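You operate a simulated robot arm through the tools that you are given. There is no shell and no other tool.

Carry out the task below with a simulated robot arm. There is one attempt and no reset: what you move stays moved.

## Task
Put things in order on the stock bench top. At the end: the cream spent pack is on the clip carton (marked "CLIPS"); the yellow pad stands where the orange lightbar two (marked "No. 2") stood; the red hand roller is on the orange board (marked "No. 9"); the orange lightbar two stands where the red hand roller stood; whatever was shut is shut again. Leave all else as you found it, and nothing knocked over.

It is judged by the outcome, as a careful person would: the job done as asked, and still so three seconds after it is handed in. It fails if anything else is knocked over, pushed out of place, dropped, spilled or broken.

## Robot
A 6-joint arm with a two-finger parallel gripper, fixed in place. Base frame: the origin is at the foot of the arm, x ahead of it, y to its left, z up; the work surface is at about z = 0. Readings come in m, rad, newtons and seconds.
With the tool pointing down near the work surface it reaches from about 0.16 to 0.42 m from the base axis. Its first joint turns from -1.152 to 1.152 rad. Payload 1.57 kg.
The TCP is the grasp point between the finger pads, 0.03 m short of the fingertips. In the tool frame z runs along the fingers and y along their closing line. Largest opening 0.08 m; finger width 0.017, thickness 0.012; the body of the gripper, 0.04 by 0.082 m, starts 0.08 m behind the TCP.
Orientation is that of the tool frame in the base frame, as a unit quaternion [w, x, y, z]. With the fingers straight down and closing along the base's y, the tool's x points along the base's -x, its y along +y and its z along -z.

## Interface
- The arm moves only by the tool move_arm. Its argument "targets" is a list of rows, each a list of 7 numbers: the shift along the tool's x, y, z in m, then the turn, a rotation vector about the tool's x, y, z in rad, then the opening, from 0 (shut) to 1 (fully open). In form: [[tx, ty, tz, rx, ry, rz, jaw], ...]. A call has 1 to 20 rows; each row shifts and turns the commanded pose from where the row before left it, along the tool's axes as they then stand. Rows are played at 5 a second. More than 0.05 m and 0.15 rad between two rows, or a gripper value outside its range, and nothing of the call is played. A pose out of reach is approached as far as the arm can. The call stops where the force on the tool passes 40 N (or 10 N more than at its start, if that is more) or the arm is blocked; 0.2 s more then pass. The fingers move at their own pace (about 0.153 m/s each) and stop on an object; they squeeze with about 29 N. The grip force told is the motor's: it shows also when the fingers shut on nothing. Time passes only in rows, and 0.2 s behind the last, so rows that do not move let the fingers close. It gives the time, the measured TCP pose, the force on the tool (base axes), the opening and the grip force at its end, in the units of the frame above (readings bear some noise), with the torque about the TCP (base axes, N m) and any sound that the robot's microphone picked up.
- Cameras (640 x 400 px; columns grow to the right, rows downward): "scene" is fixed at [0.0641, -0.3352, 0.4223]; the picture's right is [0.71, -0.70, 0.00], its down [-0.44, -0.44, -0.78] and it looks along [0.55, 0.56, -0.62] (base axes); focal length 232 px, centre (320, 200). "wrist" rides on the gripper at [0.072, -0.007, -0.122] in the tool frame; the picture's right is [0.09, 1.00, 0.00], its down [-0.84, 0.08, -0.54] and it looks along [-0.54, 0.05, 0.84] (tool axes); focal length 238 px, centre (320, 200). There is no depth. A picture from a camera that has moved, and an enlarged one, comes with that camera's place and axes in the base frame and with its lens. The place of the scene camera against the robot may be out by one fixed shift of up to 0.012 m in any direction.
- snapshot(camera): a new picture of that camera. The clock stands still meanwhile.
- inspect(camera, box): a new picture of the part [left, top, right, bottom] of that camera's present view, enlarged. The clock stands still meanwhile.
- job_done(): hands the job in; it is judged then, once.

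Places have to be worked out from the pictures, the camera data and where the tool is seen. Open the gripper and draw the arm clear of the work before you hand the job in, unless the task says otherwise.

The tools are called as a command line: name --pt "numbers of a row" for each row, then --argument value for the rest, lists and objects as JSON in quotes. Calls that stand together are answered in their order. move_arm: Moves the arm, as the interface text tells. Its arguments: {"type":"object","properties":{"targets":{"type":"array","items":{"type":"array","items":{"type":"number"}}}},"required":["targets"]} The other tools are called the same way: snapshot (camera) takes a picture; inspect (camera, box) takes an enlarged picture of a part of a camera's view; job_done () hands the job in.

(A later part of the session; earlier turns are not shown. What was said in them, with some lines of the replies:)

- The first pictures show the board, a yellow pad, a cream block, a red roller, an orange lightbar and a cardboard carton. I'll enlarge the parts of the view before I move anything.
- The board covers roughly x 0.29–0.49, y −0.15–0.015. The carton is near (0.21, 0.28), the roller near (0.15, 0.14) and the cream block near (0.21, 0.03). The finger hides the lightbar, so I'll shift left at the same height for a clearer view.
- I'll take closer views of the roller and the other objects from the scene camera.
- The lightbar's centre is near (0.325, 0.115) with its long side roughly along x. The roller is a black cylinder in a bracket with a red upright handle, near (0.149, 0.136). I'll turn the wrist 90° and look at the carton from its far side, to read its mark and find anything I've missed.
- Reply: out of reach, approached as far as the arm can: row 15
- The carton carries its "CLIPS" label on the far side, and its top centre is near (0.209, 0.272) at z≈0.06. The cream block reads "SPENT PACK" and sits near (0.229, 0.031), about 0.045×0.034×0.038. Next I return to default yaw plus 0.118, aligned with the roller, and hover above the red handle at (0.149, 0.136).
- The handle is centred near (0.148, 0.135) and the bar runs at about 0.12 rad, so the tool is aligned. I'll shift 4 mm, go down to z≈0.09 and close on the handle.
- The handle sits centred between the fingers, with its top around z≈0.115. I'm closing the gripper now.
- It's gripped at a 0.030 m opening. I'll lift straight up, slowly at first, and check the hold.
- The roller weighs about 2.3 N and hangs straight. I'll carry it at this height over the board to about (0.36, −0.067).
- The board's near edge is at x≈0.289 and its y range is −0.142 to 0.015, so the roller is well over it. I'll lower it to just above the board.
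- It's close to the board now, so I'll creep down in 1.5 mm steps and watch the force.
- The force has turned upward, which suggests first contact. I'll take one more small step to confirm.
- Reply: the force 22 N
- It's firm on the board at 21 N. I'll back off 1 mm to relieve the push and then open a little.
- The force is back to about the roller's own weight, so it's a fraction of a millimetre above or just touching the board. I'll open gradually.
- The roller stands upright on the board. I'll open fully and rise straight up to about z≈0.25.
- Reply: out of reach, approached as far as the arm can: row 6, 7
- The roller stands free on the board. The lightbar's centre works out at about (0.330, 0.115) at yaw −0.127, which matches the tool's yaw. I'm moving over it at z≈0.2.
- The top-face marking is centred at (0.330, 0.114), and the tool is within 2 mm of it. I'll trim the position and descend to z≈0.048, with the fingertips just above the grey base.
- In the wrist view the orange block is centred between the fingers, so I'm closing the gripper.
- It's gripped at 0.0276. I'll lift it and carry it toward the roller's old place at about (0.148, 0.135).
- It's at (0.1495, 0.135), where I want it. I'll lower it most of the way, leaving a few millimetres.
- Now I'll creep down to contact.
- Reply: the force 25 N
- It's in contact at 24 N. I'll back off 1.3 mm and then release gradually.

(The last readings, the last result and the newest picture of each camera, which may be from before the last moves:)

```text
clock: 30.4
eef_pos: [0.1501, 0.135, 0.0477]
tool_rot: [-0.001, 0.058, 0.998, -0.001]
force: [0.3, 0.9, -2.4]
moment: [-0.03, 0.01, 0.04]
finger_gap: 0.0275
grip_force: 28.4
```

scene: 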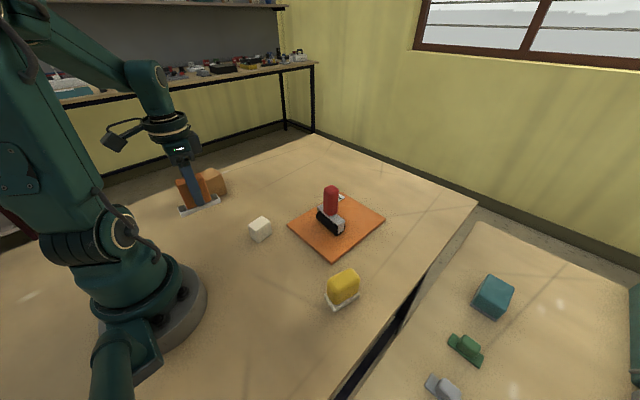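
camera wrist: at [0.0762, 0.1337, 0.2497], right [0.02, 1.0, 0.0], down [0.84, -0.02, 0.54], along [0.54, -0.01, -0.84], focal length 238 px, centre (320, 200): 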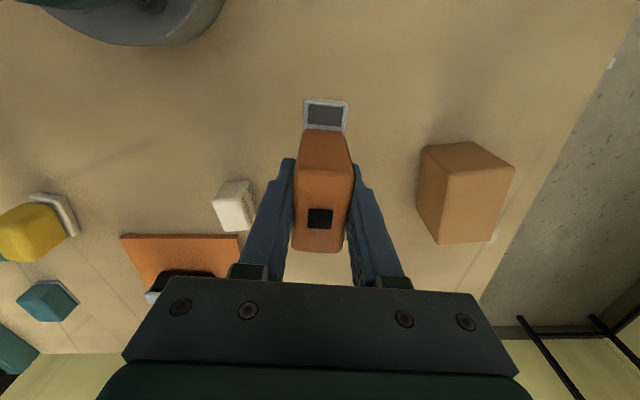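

move_arm --pt "0 0 0.0004 0 0 0 0" --pt "0 0 0 0 0 0 0.4" --pt "0 0 0 0 0 0 0.6" --pt "0 0 0 0 0 0 1" --pt "0 0 0 0 0 0 1"

snapshot --camera "wrist"

```text
clock: 31.6
eef_pos: [0.1502, 0.1341, 0.0476]
tool_rot: [0.002, 0.058, 0.998, 0.0]
force: [-0.6, -0.1, -0.6]
moment: [-0.02, 0.0, 0.01]
finger_gap: 0.0802
grip_force: 0.0
```

```text
taken
camera wrist: at [0.0769, 0.1352, 0.1689], right [0.02, 1.0, 0.0], down [0.84, -0.02, 0.54], along [0.54, -0.01, -0.84], focal length 238 px, centre (320, 200)
```

wrist: 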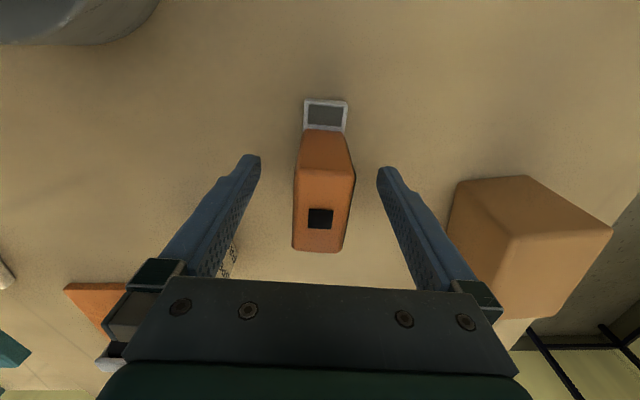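

The lightbar is standing freely. I'll rise and go over to the yellow pad on the right for a close look.

move_arm --pt "0 0 -0.03 0 0 0 1" --pt "0 0 -0.045 0 0 0 1" --pt "0 0 -0.045 0 0 0 1" --pt "0 0 -0.04 0 0 0 1" --pt "-0.0123 -0.0317 0 0 0 0 1" --pt "-0.0123 -0.0317 0 0 0 0 1" --pt "-0.0123 -0.0317 0 0 0 0 1" --pt "-0.0123 -0.0317 0 0 0 0 1" --pt "-0.0123 -0.0317 0 0 0 0 1" --pt "-0.0123 -0.0317 0 0 0 0 1" --pt "-0.0123 -0.0317 0 0 0 0 1" --pt "-0.0123 -0.0317 0 0 0 0 1" --pt "-0.0123 -0.0317 0 0 0 0 1" --pt "-0.0123 -0.0317 0 0 0 0 1" --pt "0 0 0 0 0 0 1"

snapshot --camera "wrist"

snapshot --camera "scene"

```text
clock: 34.8
eef_pos: [0.2331, -0.1933, 0.2058]
tool_rot: [-0.001, 0.058, 0.998, -0.001]
force: [-0.2, 0.3, 0.3]
moment: [0.0, -0.01, -0.07]
finger_gap: 0.0799
grip_force: 0.1
```

```text
taken
camera wrist: at [0.1607, -0.1927, 0.3275], right [0.02, 1.0, 0.0], down [0.84, -0.02, 0.54], along [0.54, -0.01, -0.84], focal length 238 px, centre (320, 200)
```

wrist: 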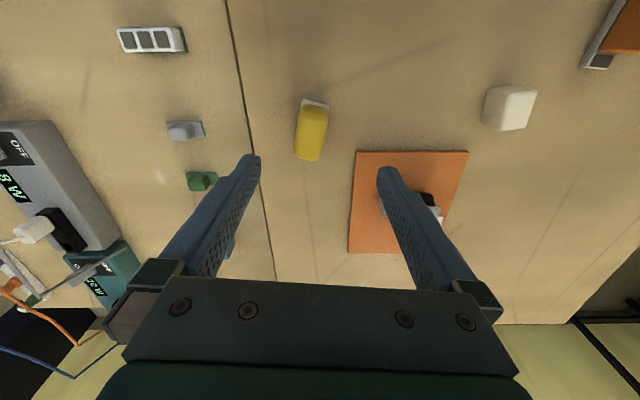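

```text
taken
```

scene: 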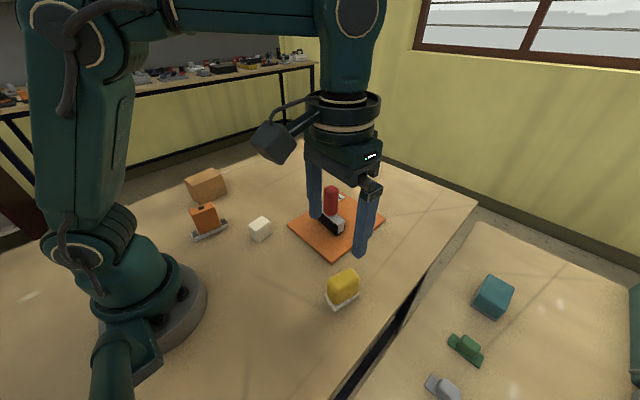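

inspect --camera "wrist" --box '[270, 80, 350, 180]'

inspect --camera "scene" --box '[170, 150, 298, 258]'

```text
4.00 times, centred on (310, 130) of wrist
camera zoom: at [0.1607, -0.1927, 0.3275], right [0.02, 1.0, 0.0], down [0.84, -0.02, 0.54], along [0.54, -0.01, -0.84], focal length 953 px, centre (360, 480)
```

zoom: 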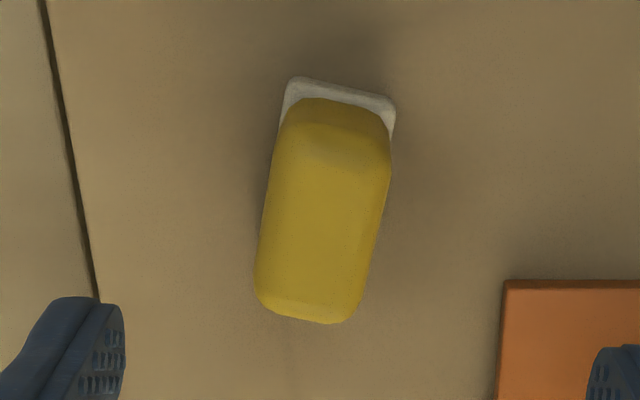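

```text
3.70 times, centred on (234, 204) of scene
camera zoom: at [0.0641, -0.3352, 0.4223], right [0.71, -0.7, 0.0], down [-0.44, -0.44, -0.78], along [0.55, 0.56, -0.62], focal length 860 px, centre (638, 185)
```

zoom: 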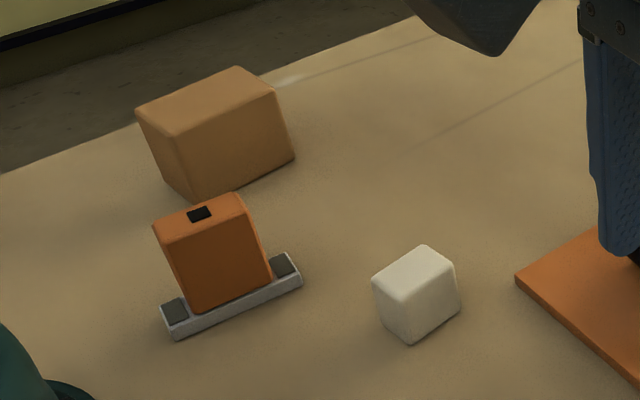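

The pad is centred near (0.247, −0.205) at yaw about −0.21, about 0.034 wide and 0.06 tall. I'll turn by 0.095 rad to match, centre over it and come down to z≈0.11 for a check.

move_arm --pt "0 0 0 0 0 0.095 1" --pt "-0.0161 -0.0085 0 0 0 0 1" --pt "0 0 0.045 0 0 0 1" --pt "0 0 0.045 0 0 0 1" --pt "0 0 0 0 0 0 1"

snapshot --camera "wrist"

```text
clock: 36.0
eef_pos: [0.2492, -0.2035, 0.1157]
tool_rot: [0.001, 0.105, 0.994, 0.0]
force: [-0.1, -0.3, -0.2]
moment: [0.02, -0.05, -0.02]
finger_gap: 0.08
grip_force: 0.1
```

```text
taken
camera wrist: at [0.1756, -0.1972, 0.2374], right [0.12, 0.99, 0.0], down [0.83, -0.1, 0.54], along [0.54, -0.07, -0.84], focal length 238 px, centre (320, 200)
```

wrist: 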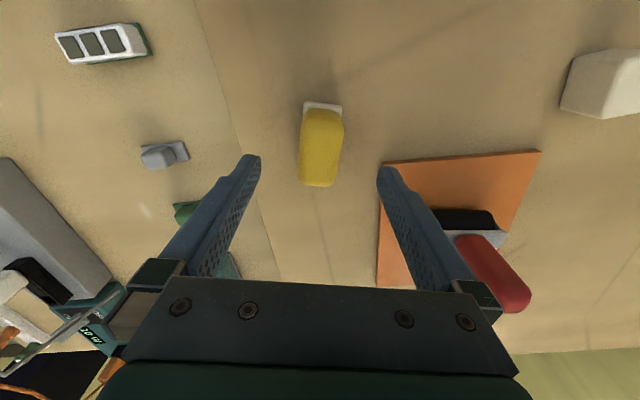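

The pad is lined up between the fingers. I'll descend to z≈0.045 and look again before closing.

move_arm --pt "0 0 0.03 0 0 0 1" --pt "0 0 0.03 0 0 0 1" --pt "0 0 0.01 0 0 0 1" --pt "0 0 0 0 0 0 1"

snapshot --camera "wrist"

inspect --camera "scene" --box '[290, 220, 400, 320]'

```text
clock: 37.0
eef_pos: [0.2483, -0.2057, 0.0484]
tool_rot: [0.0, 0.105, 0.994, 0.0]
force: [-0.1, -0.3, 0.2]
moment: [-0.02, 0.03, 0.0]
finger_gap: 0.0801
grip_force: 0.0
```

```text
taken
camera wrist: at [0.1765, -0.1982, 0.1688], right [0.12, 0.99, 0.0], down [0.83, -0.1, 0.54], along [0.54, -0.06, -0.84], focal length 238 px, centre (320, 200)
```

wrist: 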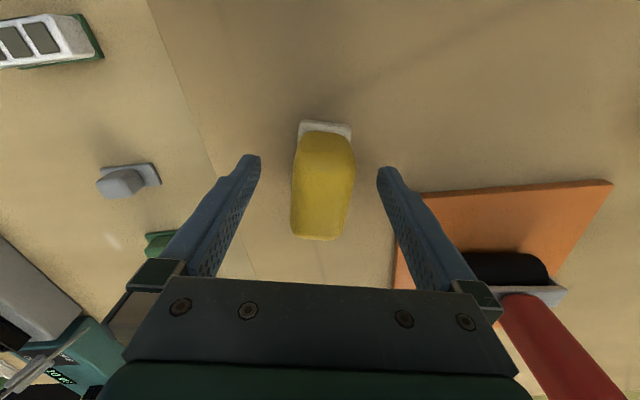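

```text
4.00 times, centred on (345, 270) of scene
camera zoom: at [0.0642, -0.3352, 0.4223], right [0.71, -0.7, 0.0], down [-0.44, -0.44, -0.78], along [0.55, 0.56, -0.62], focal length 928 px, centre (220, -80)
```

zoom: 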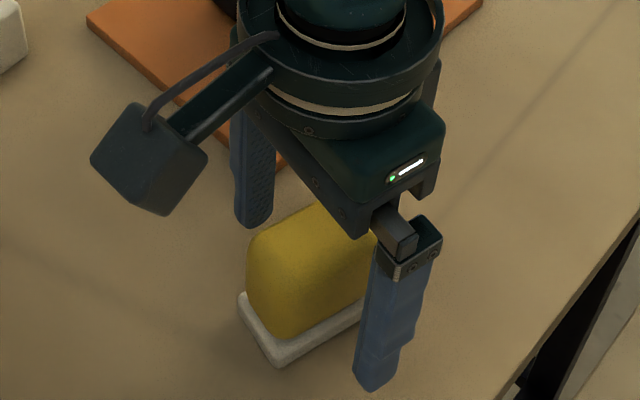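

The pad is centred, so I'm closing on it.

move_arm --pt "0 0 0 0 0 0 0.6" --pt "0 0 0 0 0 0 0.3" --pt "0 0 0 0 0 0 0.0" --pt "0 0 0 0 0 0 0.0"

snapshot --camera "wrist"

```text
clock: 38.0
eef_pos: [0.2488, -0.2053, 0.048]
tool_rot: [0.001, 0.105, 0.994, -0.001]
force: [0.2, 0.0, 0.7]
moment: [-0.02, -0.02, -0.02]
finger_gap: 0.0334
grip_force: 28.7
```

```text
taken
camera wrist: at [0.1766, -0.1982, 0.169], right [0.12, 0.99, 0.0], down [0.83, -0.1, 0.54], along [0.54, -0.06, -0.84], focal length 238 px, centre (320, 200)
```

wrist: 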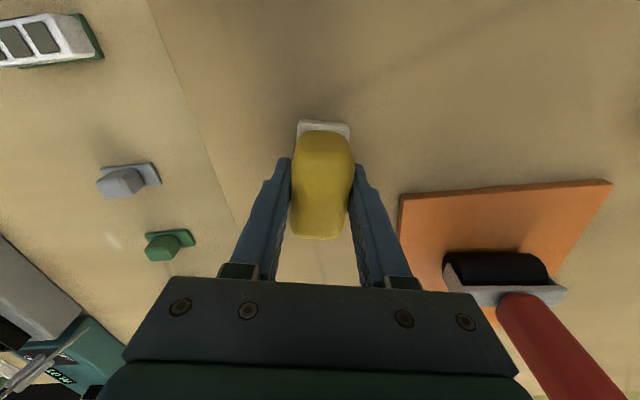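

It's gripped at 0.033. I'll lift 0.1 m, move left along x≈0.25 well clear of the roller, then forward to the lightbar's old place at about (0.330, 0.115).

move_arm --pt "0 0 -0.01 0 0 0 0" --pt "0 0 -0.03 0 0 0 0" --pt "0 0 -0.04 0 0 0 0" --pt "0 0 -0.02 0 0 0 0" --pt "0.0033 0.0156 0 0 0 0 0" --pt "0.0067 0.0313 0 0 0 0 0" --pt "0.0067 0.0313 0 0 0 0 0" --pt "0.0067 0.0313 0 0 0 0 0" --pt "0.0067 0.0313 0 0 0 0 0" --pt "0.0067 0.0313 0 0 0 0 0" --pt "0.0067 0.0313 0 0 0 0 0" --pt "0.0067 0.0313 0 0 0 0 0" --pt "0.0067 0.0313 0 0 0 0 0" --pt "0.0067 0.0313 0 0 0 0 0" --pt "0.0033 0.0156 0 0 0 0 0" --pt "-0.0264 0.0056 0 0 0 0 0" --pt "-0.0264 0.0056 0 0 0 0 0" --pt "-0.0264 0.0056 0 0 0 0 0" --pt "0 0 0 0 0 0 0" --pt "0 0 0 0 0 0 0"

snapshot --camera "wrist"

snapshot --camera "scene"

```text
clock: 42.2
eef_pos: [0.3307, 0.114, 0.1497]
tool_rot: [0.0, 0.105, 0.994, -0.001]
force: [-0.2, 0.5, -0.7]
moment: [-0.02, 0.02, 0.03]
finger_gap: 0.0334
grip_force: 29.1
```

```text
taken
camera wrist: at [0.2581, 0.1198, 0.2705], right [0.12, 0.99, 0.0], down [0.83, -0.1, 0.54], along [0.54, -0.07, -0.84], focal length 238 px, centre (320, 200)
```

wrist: 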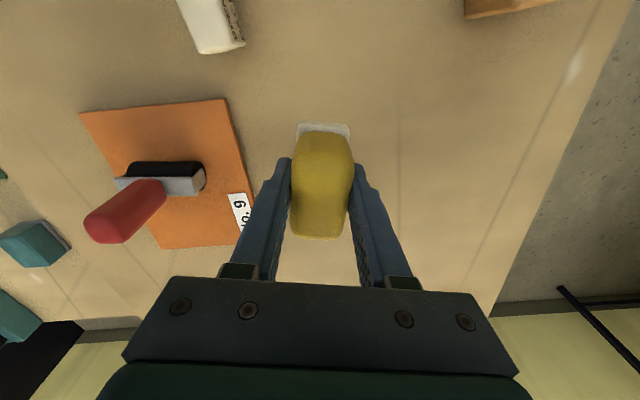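

```text
taken
```

scene: 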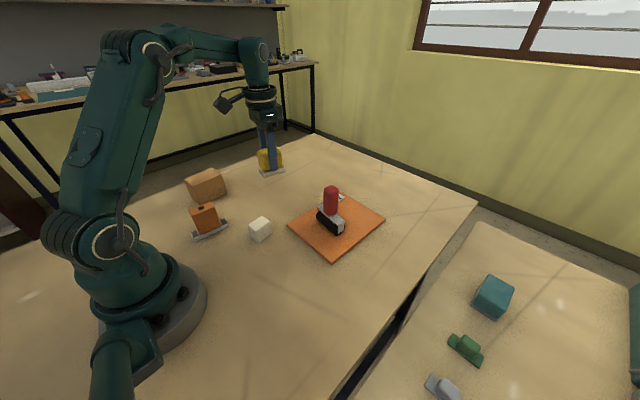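

It's over the place, so I'll lower it to about 4 mm above contact.

move_arm --pt "0 0.001 0.035 0 0 0 0" --pt "0 0 0.035 0 0 0 0" --pt "0 0 0.018 0 0 0 0" --pt "0 0 0.008 0 0 0 0" --pt "0 0 0 0 0 0 0"

```text
clock: 43.4
eef_pos: [0.3305, 0.1136, 0.0508]
tool_rot: [0.0, 0.105, 0.994, 0.0]
force: [-0.4, 0.2, 0.1]
moment: [-0.01, -0.02, -0.02]
finger_gap: 0.0337
grip_force: 28.7
```

move_arm --pt "0 0.001 0.001 0 0 0 0" --pt "0 0 0.001 0 0 0 0"

inspect --camera "scene" --box '[226, 140, 326, 220]'

```text
clock: 44.0
eef_pos: [0.3301, 0.116, 0.0501]
tool_rot: [0.001, 0.106, 0.994, 0.0]
force: [0.1, 0.0, -0.9]
moment: [-0.02, 0.01, 0.01]
finger_gap: 0.0336
grip_force: 29.3
```

```text
5.00 times, centred on (276, 180) of scene
camera zoom: at [0.0642, -0.3352, 0.4223], right [0.71, -0.7, 0.0], down [-0.44, -0.44, -0.78], along [0.55, 0.56, -0.62], focal length 1160 px, centre (540, 300)
```

zoom: 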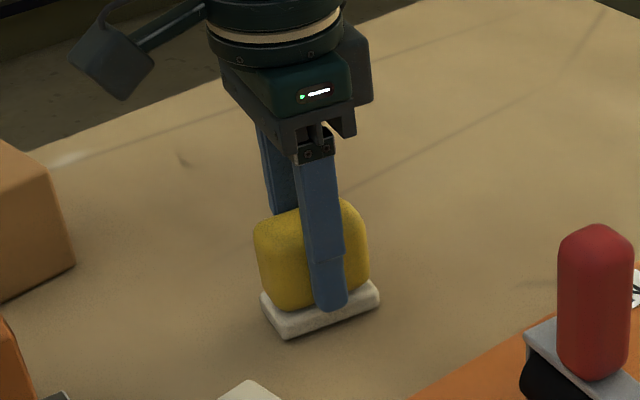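

There's no contact yet, so I'll continue to creep down.

move_arm --pt "0 0 0.001 0 0 0 0" --pt "0 0 0.001 0 0 0 0"

```text
clock: 44.6
eef_pos: [0.3306, 0.1159, 0.0486]
tool_rot: [0.0, 0.105, 0.995, -0.001]
force: [-2.5, -1.2, 8.1]
moment: [-0.03, 0.07, 0.01]
finger_gap: 0.0334
grip_force: 28.8
```

It's touching the bench at 8 N. I'll relieve that by half a millimetre and open gradually.

move_arm --pt "0 0 -0.0004 0 0 0 0" --pt "0 0 0 0 0 0 0.46" --pt "0 0 0 0 0 0 0.65" --pt "0 0 0 0 0 0 1" --pt "0 0 0 0 0 0 1"

snapshot --camera "wrist"

```text
clock: 45.8
eef_pos: [0.3312, 0.1145, 0.0483]
tool_rot: [0.002, 0.105, 0.994, -0.001]
force: [0.1, -0.4, 0.1]
moment: [-0.01, 0.0, 0.02]
finger_gap: 0.08
grip_force: 0.0
```

```text
taken
camera wrist: at [0.2585, 0.122, 0.1694], right [0.12, 0.99, 0.0], down [0.83, -0.1, 0.54], along [0.54, -0.06, -0.84], focal length 238 px, centre (320, 200)
```

wrist: 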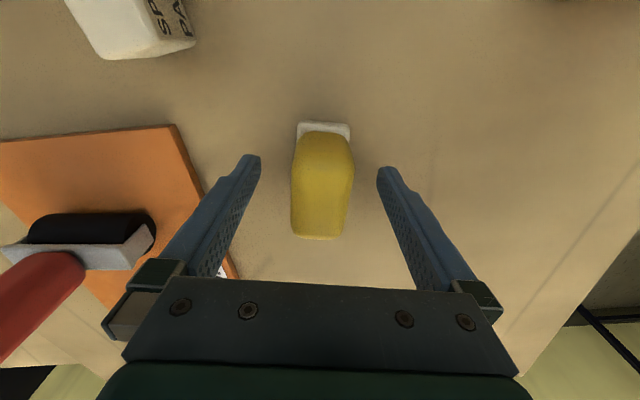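

The pad stands at the lightbar's old place. I'll rise, turn to the cream block's yaw and hover over it near (0.229, 0.031).

move_arm --pt "0 0 -0.03 0 0 0 1" --pt "0 0 -0.04 0 0 0 1" --pt "0 0 -0.04 0 0 0 1" --pt "0 0 -0.03 0 0 0 1" --pt "0 0 0 0 0 -0.149 1" --pt "0 0 0 0 0 -0.149 1" --pt "0.0273 -0.0185 0 0 0 0 1" --pt "0.0273 -0.0185 0 0 0 0 1" --pt "0.0273 -0.0185 0 0 0 0 1" --pt "0.0273 -0.0185 0 0 0 0 1" --pt "0 0 0.03 0 0 0 1" --pt "0 0 0 0 0 0 1"

snapshot --camera "wrist"

snapshot --camera "scene"

```text
clock: 48.4
eef_pos: [0.2264, 0.0328, 0.1589]
tool_rot: [0.001, -0.044, 0.999, 0.0]
force: [0.4, -0.1, -0.1]
moment: [-0.06, 0.01, 0.03]
finger_gap: 0.0802
grip_force: 0.1
```

```text
taken
camera wrist: at [0.1557, 0.0176, 0.2789], right [-0.18, 0.98, 0.0], down [0.83, 0.15, 0.54], along [0.53, 0.1, -0.84], focal length 238 px, centre (320, 200)
```

wrist: 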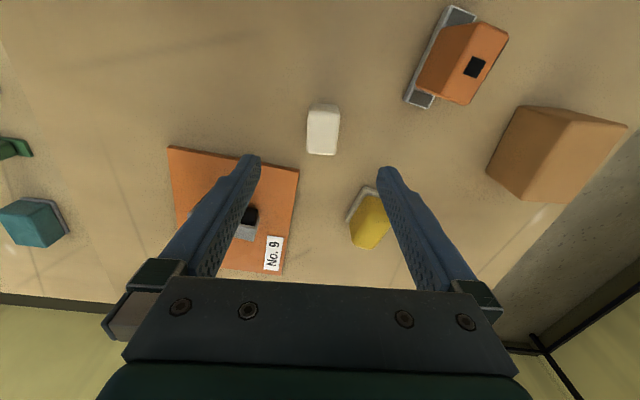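

```text
taken
```

scene: 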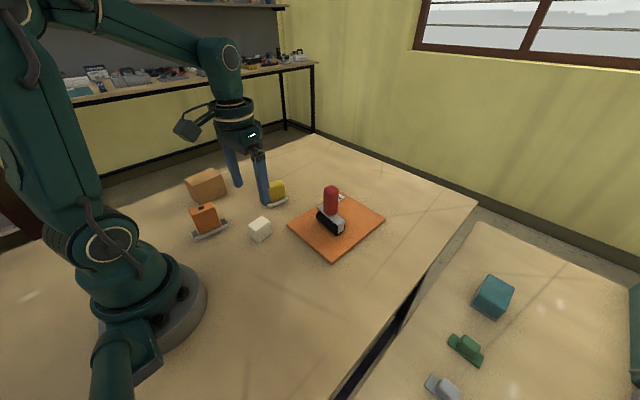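

inspect --camera "wrist" --box '[282, 85, 362, 175]'

```text
4.44 times, centred on (322, 130) of wrist
camera zoom: at [0.1557, 0.0176, 0.2789], right [-0.18, 0.98, 0.0], down [0.83, 0.15, 0.54], along [0.53, 0.1, -0.84], focal length 1059 px, centre (311, 511)
```

zoom: 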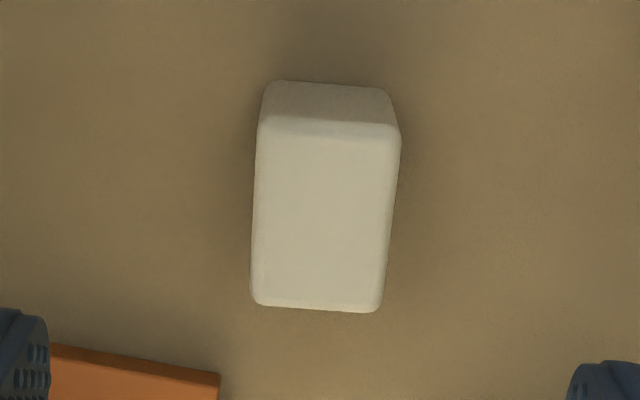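

The cream block's top is centred at (0.229, 0.035) at yaw about +0.11. I'll trim to that and descend so the fingertips stop a few millimetres above the bench.

move_arm --pt "-0.0028 0.0018 0.03 0 0 -0.02 1" --pt "0 0 0.04 0 0 0 1" --pt "0 0 0.03 0 0 0 1" --pt "0 0 0.015 0 0 0 1" --pt "0 0 0 0 0 0 1"

snapshot --camera "wrist"

inspect --camera "scene" --box '[200, 150, 320, 250]'

```text
clock: 49.6
eef_pos: [0.2292, 0.0344, 0.0444]
tool_rot: [0.0, -0.054, 0.999, -0.001]
force: [0.4, -0.1, 0.0]
moment: [0.01, -0.01, 0.03]
finger_gap: 0.0798
grip_force: 0.1
```

```text
taken
camera wrist: at [0.1582, 0.0188, 0.1656], right [-0.2, 0.98, 0.0], down [0.82, 0.17, 0.54], along [0.53, 0.11, -0.84], focal length 238 px, centre (320, 200)
```

wrist: 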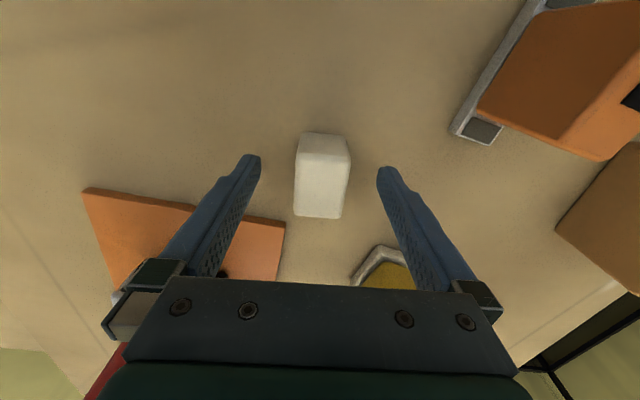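

```text
4.00 times, centred on (260, 200) of scene
camera zoom: at [0.0642, -0.3352, 0.4223], right [0.71, -0.7, 0.0], down [-0.44, -0.44, -0.78], along [0.55, 0.56, -0.62], focal length 928 px, centre (560, 200)
```

zoom: 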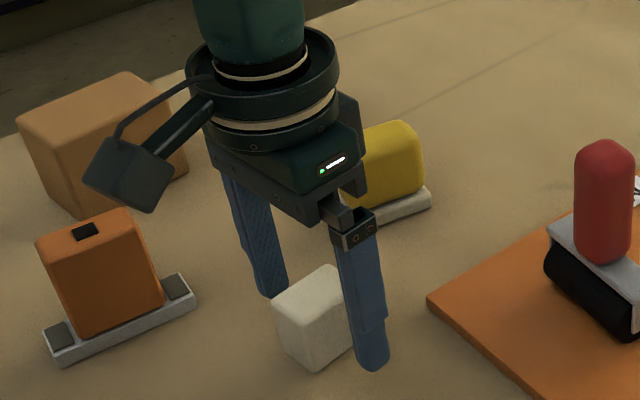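

It's aligned. I'll go 8 mm lower and close on the block.

move_arm --pt "0 0 0.004 0 0 0 1" --pt "0 0 0.004 0 0 0 1" --pt "0 0 0 0 0 0 0.6" --pt "0 0 0 0 0 0 0.3" --pt "0 0 0 0 0 0 0.0" --pt "0 0 0 0 0 0 0.0"

snapshot --camera "wrist"

```text
clock: 51.0
eef_pos: [0.2304, 0.0328, 0.0358]
tool_rot: [0.001, -0.053, 0.999, 0.0]
force: [0.1, 1.3, -0.2]
moment: [0.0, -0.01, -0.01]
finger_gap: 0.0313
grip_force: 28.9
```

```text
taken
camera wrist: at [0.1587, 0.0181, 0.1569], right [-0.2, 0.98, 0.0], down [0.82, 0.17, 0.54], along [0.53, 0.11, -0.84], focal length 238 px, centre (320, 200)
```

wrist: 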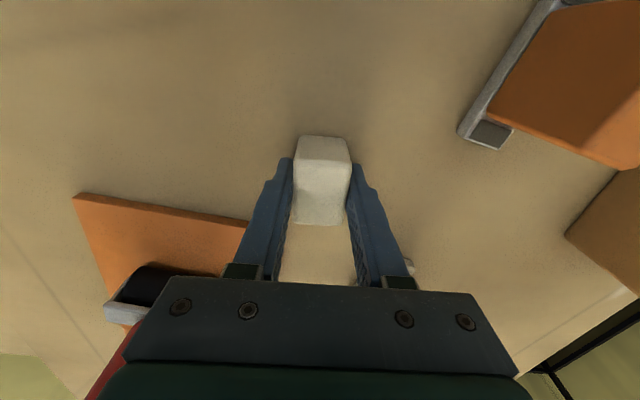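

It's gripped at 0.031. I'll lift to z≈0.165 and carry it over to the carton top at about (0.209, 0.272).

move_arm --pt "0 0 -0.01 0 0 0 0" --pt "0 0 -0.03 0 0 0 0" --pt "0 0 -0.04 0 0 0 0" --pt "0 0 -0.04 0 0 0 0" --pt "0 0 -0.01 0 0 0 0" --pt "-0.0003 0.015 0 0 0 0 0" --pt "-0.0006 0.03 0 0 0 0 0" --pt "-0.0006 0.03 0 0 0 0 0" --pt "-0.0006 0.03 0 0 0 0 0" --pt "-0.0006 0.03 0 0 0 0 0" --pt "-0.0006 0.03 0 0 0 0 0" --pt "-0.0006 0.03 0 0 0 0 0" --pt "-0.0006 0.03 0 0 0 0 0" --pt "-0.0003 0.015 0 0 0 0 0" --pt "0 0 0 0 0 0 0" --pt "0 0 0 0 0 0 0"

snapshot --camera "wrist"

snapshot --camera "scene"

```text
clock: 54.4
eef_pos: [0.2079, 0.2731, 0.1653]
tool_rot: [-0.001, -0.053, 0.999, -0.001]
force: [-0.2, -0.4, -0.7]
moment: [-0.01, 0.01, 0.01]
finger_gap: 0.0313
grip_force: 28.8
```

```text
taken
camera wrist: at [0.1369, 0.2575, 0.2867], right [-0.2, 0.98, 0.0], down [0.82, 0.17, 0.54], along [0.53, 0.11, -0.84], focal length 238 px, centre (320, 200)
```

wrist: 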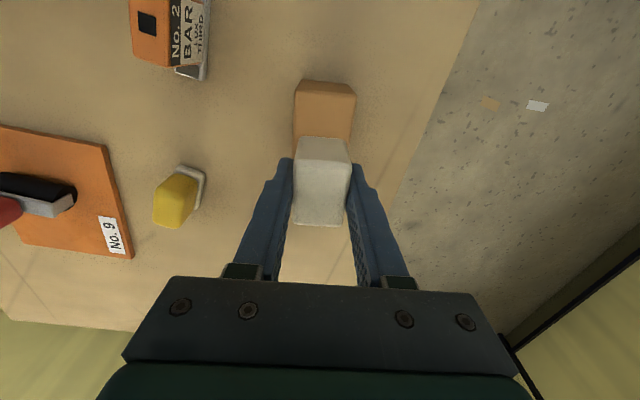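

```text
taken
```

scene: 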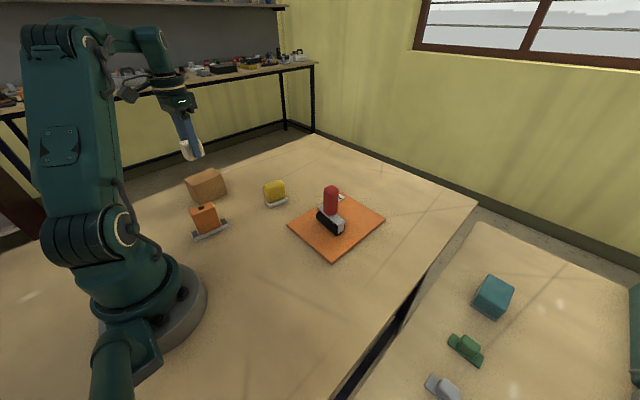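

The mark "No. 2 BAR" can be read on the lightbar. I'll check where the carton lies under the held block before lowering.

inspect --camera "wrist" --box '[270, 65, 390, 165]'

```text
4.00 times, centred on (330, 115) of wrist
camera zoom: at [0.1369, 0.2575, 0.2867], right [-0.2, 0.98, 0.0], down [0.82, 0.17, 0.54], along [0.53, 0.11, -0.84], focal length 953 px, centre (280, 540)
```

zoom: 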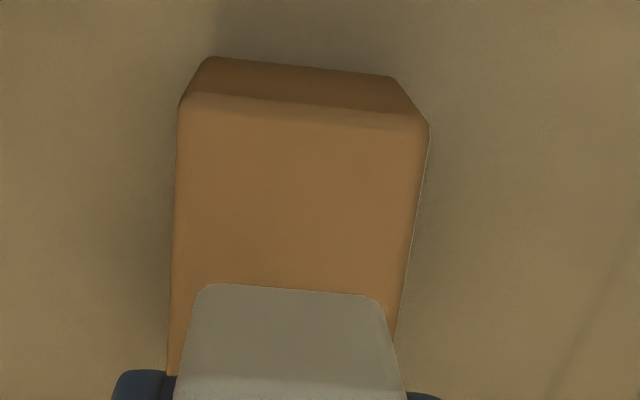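

The carton top's centre is near (0.212, 0.273), so the block is nearly centred. I'll nudge it 3 mm and lower to about 8 mm above the carton.

move_arm --pt "-0.003 0 0.025 0 0 0 0" --pt "0 0 0.025 0 0 0 0" --pt "0 0 0.008 0 0 0 0" --pt "0 0 0 0 0 0 0"

inspect --camera "scene" --box '[160, 120, 260, 220]'

snapshot --camera "wrist"

```text
clock: 55.4
eef_pos: [0.2131, 0.2742, 0.1057]
tool_rot: [0.0, -0.053, 0.999, 0.0]
force: [0.2, 0.0, 0.1]
moment: [0.01, 0.0, 0.01]
finger_gap: 0.031
grip_force: 29.2
```

```text
4.00 times, centred on (210, 170) of scene
camera zoom: at [0.0642, -0.3352, 0.4223], right [0.71, -0.7, 0.0], down [-0.44, -0.44, -0.78], along [0.55, 0.56, -0.62], focal length 928 px, centre (760, 320)
```

zoom: 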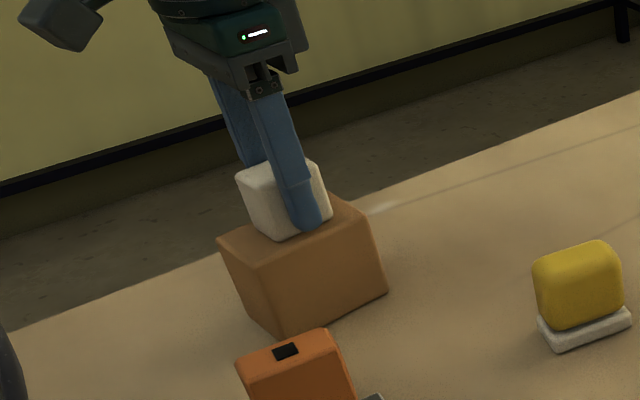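

```text
taken
camera wrist: at [0.1411, 0.2578, 0.2267], right [-0.2, 0.98, 0.0], down [0.82, 0.17, 0.54], along [0.53, 0.11, -0.84], focal length 238 px, centre (320, 200)
```

wrist: 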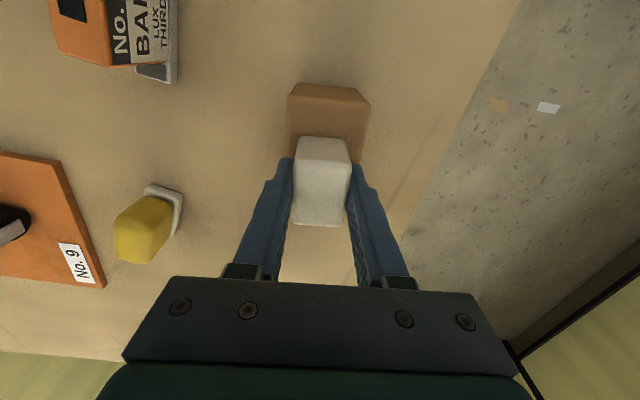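

It looks well placed over the carton, though about 3 mm short of centre in y. I'll nudge that and creep down.

move_arm --pt "0 0.002 0.002 0 0 0 0" --pt "0 0 0.002 0 0 0 0" --pt "0 0 0.001 0 0 0 0"

```text
clock: 56.2
eef_pos: [0.2128, 0.2757, 0.1022]
tool_rot: [0.002, -0.054, 0.999, 0.0]
force: [0.3, -6.3, 23.9]
moment: [-0.22, -0.08, 0.02]
finger_gap: 0.0314
grip_force: 28.9
```

It has contacted the carton at 24 N (top ≈0.066). I'll back off to relieve it.

move_arm --pt "0 0 -0.0008 0 0 0 0" --pt "0 0 0 0 0 0 0"

```text
clock: 56.8
eef_pos: [0.213, 0.2771, 0.1009]
tool_rot: [0.002, -0.053, 0.999, 0.001]
force: [4.5, -0.8, 8.9]
moment: [0.01, -0.28, -0.05]
finger_gap: 0.0312
grip_force: 29.3
```

move_arm --pt "0 0 -0.0005 0 0 0 0" --pt "0 0 0 0 0 0 0"

inspect --camera "scene" --box '[160, 120, 260, 220]'

```text
clock: 57.4
eef_pos: [0.2118, 0.2768, 0.1016]
tool_rot: [0.0, -0.053, 0.999, -0.001]
force: [-0.5, 0.2, -1.6]
moment: [0.0, 0.0, 0.01]
finger_gap: 0.0314
grip_force: 28.8
```

```text
4.00 times, centred on (210, 170) of scene
camera zoom: at [0.0641, -0.3352, 0.4223], right [0.71, -0.7, 0.0], down [-0.44, -0.44, -0.78], along [0.55, 0.56, -0.62], focal length 928 px, centre (760, 320)
```

zoom: 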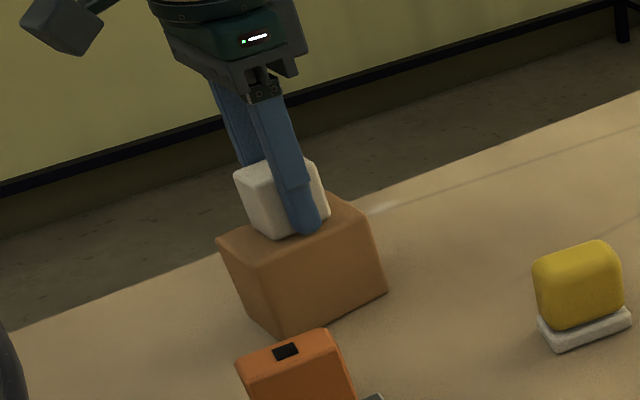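

The carton hasn't moved and the contact is relieved. I'll open gradually, then fully.

move_arm --pt "0 0 0.0003 0 0 0 0" --pt "0 0 0 0 0 0 0.44" --pt "0 0 0 0 0 0 0.6" --pt "0 0 0 0 0 0 1" --pt "0 0 0 0 0 0 1"

snapshot --camera "wrist"

```text
clock: 58.6
eef_pos: [0.2134, 0.2754, 0.102]
tool_rot: [0.001, -0.053, 0.999, -0.001]
force: [0.7, -0.2, -0.1]
moment: [-0.03, -0.02, 0.0]
finger_gap: 0.0799
grip_force: 0.1
```

```text
taken
camera wrist: at [0.1414, 0.26, 0.2236], right [-0.2, 0.98, 0.0], down [0.82, 0.17, 0.54], along [0.53, 0.11, -0.84], focal length 238 px, centre (320, 200)
```

wrist: 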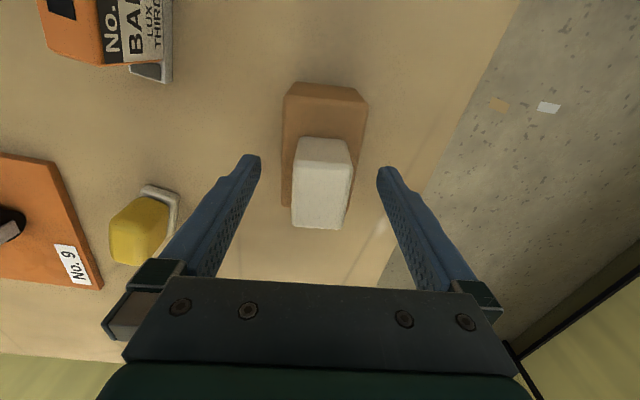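

The pack rests on the carton. I'll rise straight up and draw back to the middle, close to the starting pose, to check everything.

move_arm --pt "0 0 -0.03 0 0 0 1" --pt "0 0 -0.04 0 0 0 1" --pt "0 0 -0.04 0 0 0 1" --pt "0 -0.04 0 0 0 0.1 1" --pt "0 -0.04 0 0 0 0 1" --pt "0 -0.04 0 0 0 0 1" --pt "0 -0.04 -0.02 0 0 0 1" --pt "0 -0.04 -0.02 0 0 0 1" --pt "0 -0.04 -0.02 0 0 0 1" --pt "0 -0.04 0 0 0 0 1" --pt "0 0 0 0 0 0 1"

snapshot --camera "scene"

snapshot --camera "wrist"

inspect --camera "scene" --box '[170, 150, 330, 250]'

inspect --camera "scene" --box '[270, 170, 400, 270]'

```text
clock: 61.0
eef_pos: [0.2176, -0.0014, 0.2751]
tool_rot: [0.001, -0.003, 1.0, 0.0]
force: [0.2, -0.4, 0.1]
moment: [0.02, 0.0, 0.0]
finger_gap: 0.0798
grip_force: 0.0
```

```text
taken
```

scene: 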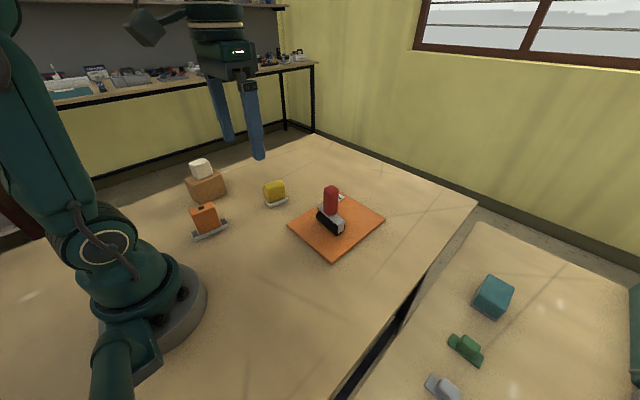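

```text
taken
camera wrist: at [0.144, -0.0106, 0.3959], right [-0.1, 0.99, 0.0], down [0.84, 0.08, 0.54], along [0.54, 0.05, -0.84], focal length 238 px, centre (320, 200)
```

wrist: 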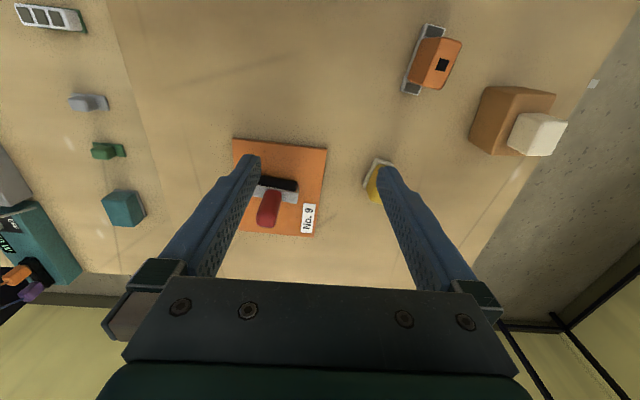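

```text
4.00 times, centred on (250, 200) of scene
camera zoom: at [0.0641, -0.3352, 0.4223], right [0.71, -0.7, 0.0], down [-0.44, -0.44, -0.78], along [0.55, 0.56, -0.62], focal length 928 px, centre (600, 200)
```

zoom: 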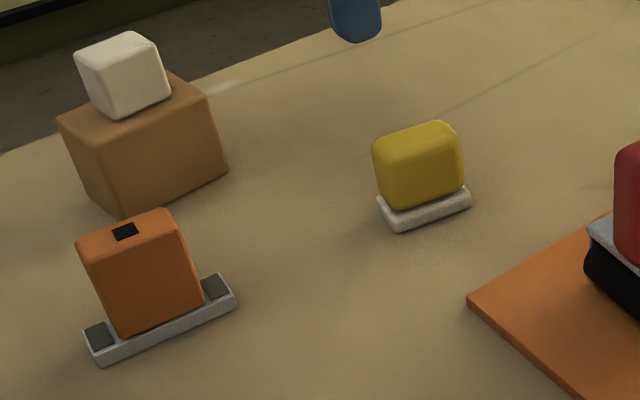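

```text
4.00 times, centred on (335, 220) of scene
camera zoom: at [0.0641, -0.3352, 0.4223], right [0.71, -0.7, 0.0], down [-0.44, -0.44, -0.78], along [0.55, 0.56, -0.62], focal length 928 px, centre (260, 120)
```

zoom: 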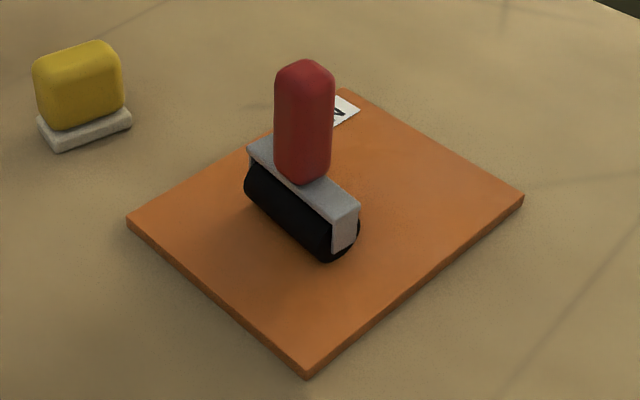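

All four items check out against the starting pictures:
- The pack is on the carton.
- The pad is at the lightbar's old place.
- The lightbar is at the roller's old place.
- The roller is upright on board No. 9.

The carton and board haven't shifted, nothing I handled had been shut, and the gripper is open and clear, so I'm handing the job in.

job_done

```text
The job is handed in.
```

The bench is in order as you asked, and I've handed the job in. I haven't seen the judging result. In the last pictures everything was standing:

- **Cream spent pack:** it sits on top of the carton marked "CLIPS".
- **Yellow pad:** it stands where the orange lightbar two stood.
- **Red hand roller:** it stands upright on the orange board marked "No. 9".
- **Orange lightbar two:** it stands where the roller stood. I kept its own direction, so its long side runs across the line the roller lay along.

The carton and the board are where they were at the start, and nothing was knocked over. I opened nothing, so there was nothing to shut again. The gripper is open and drawn back clear of the work.
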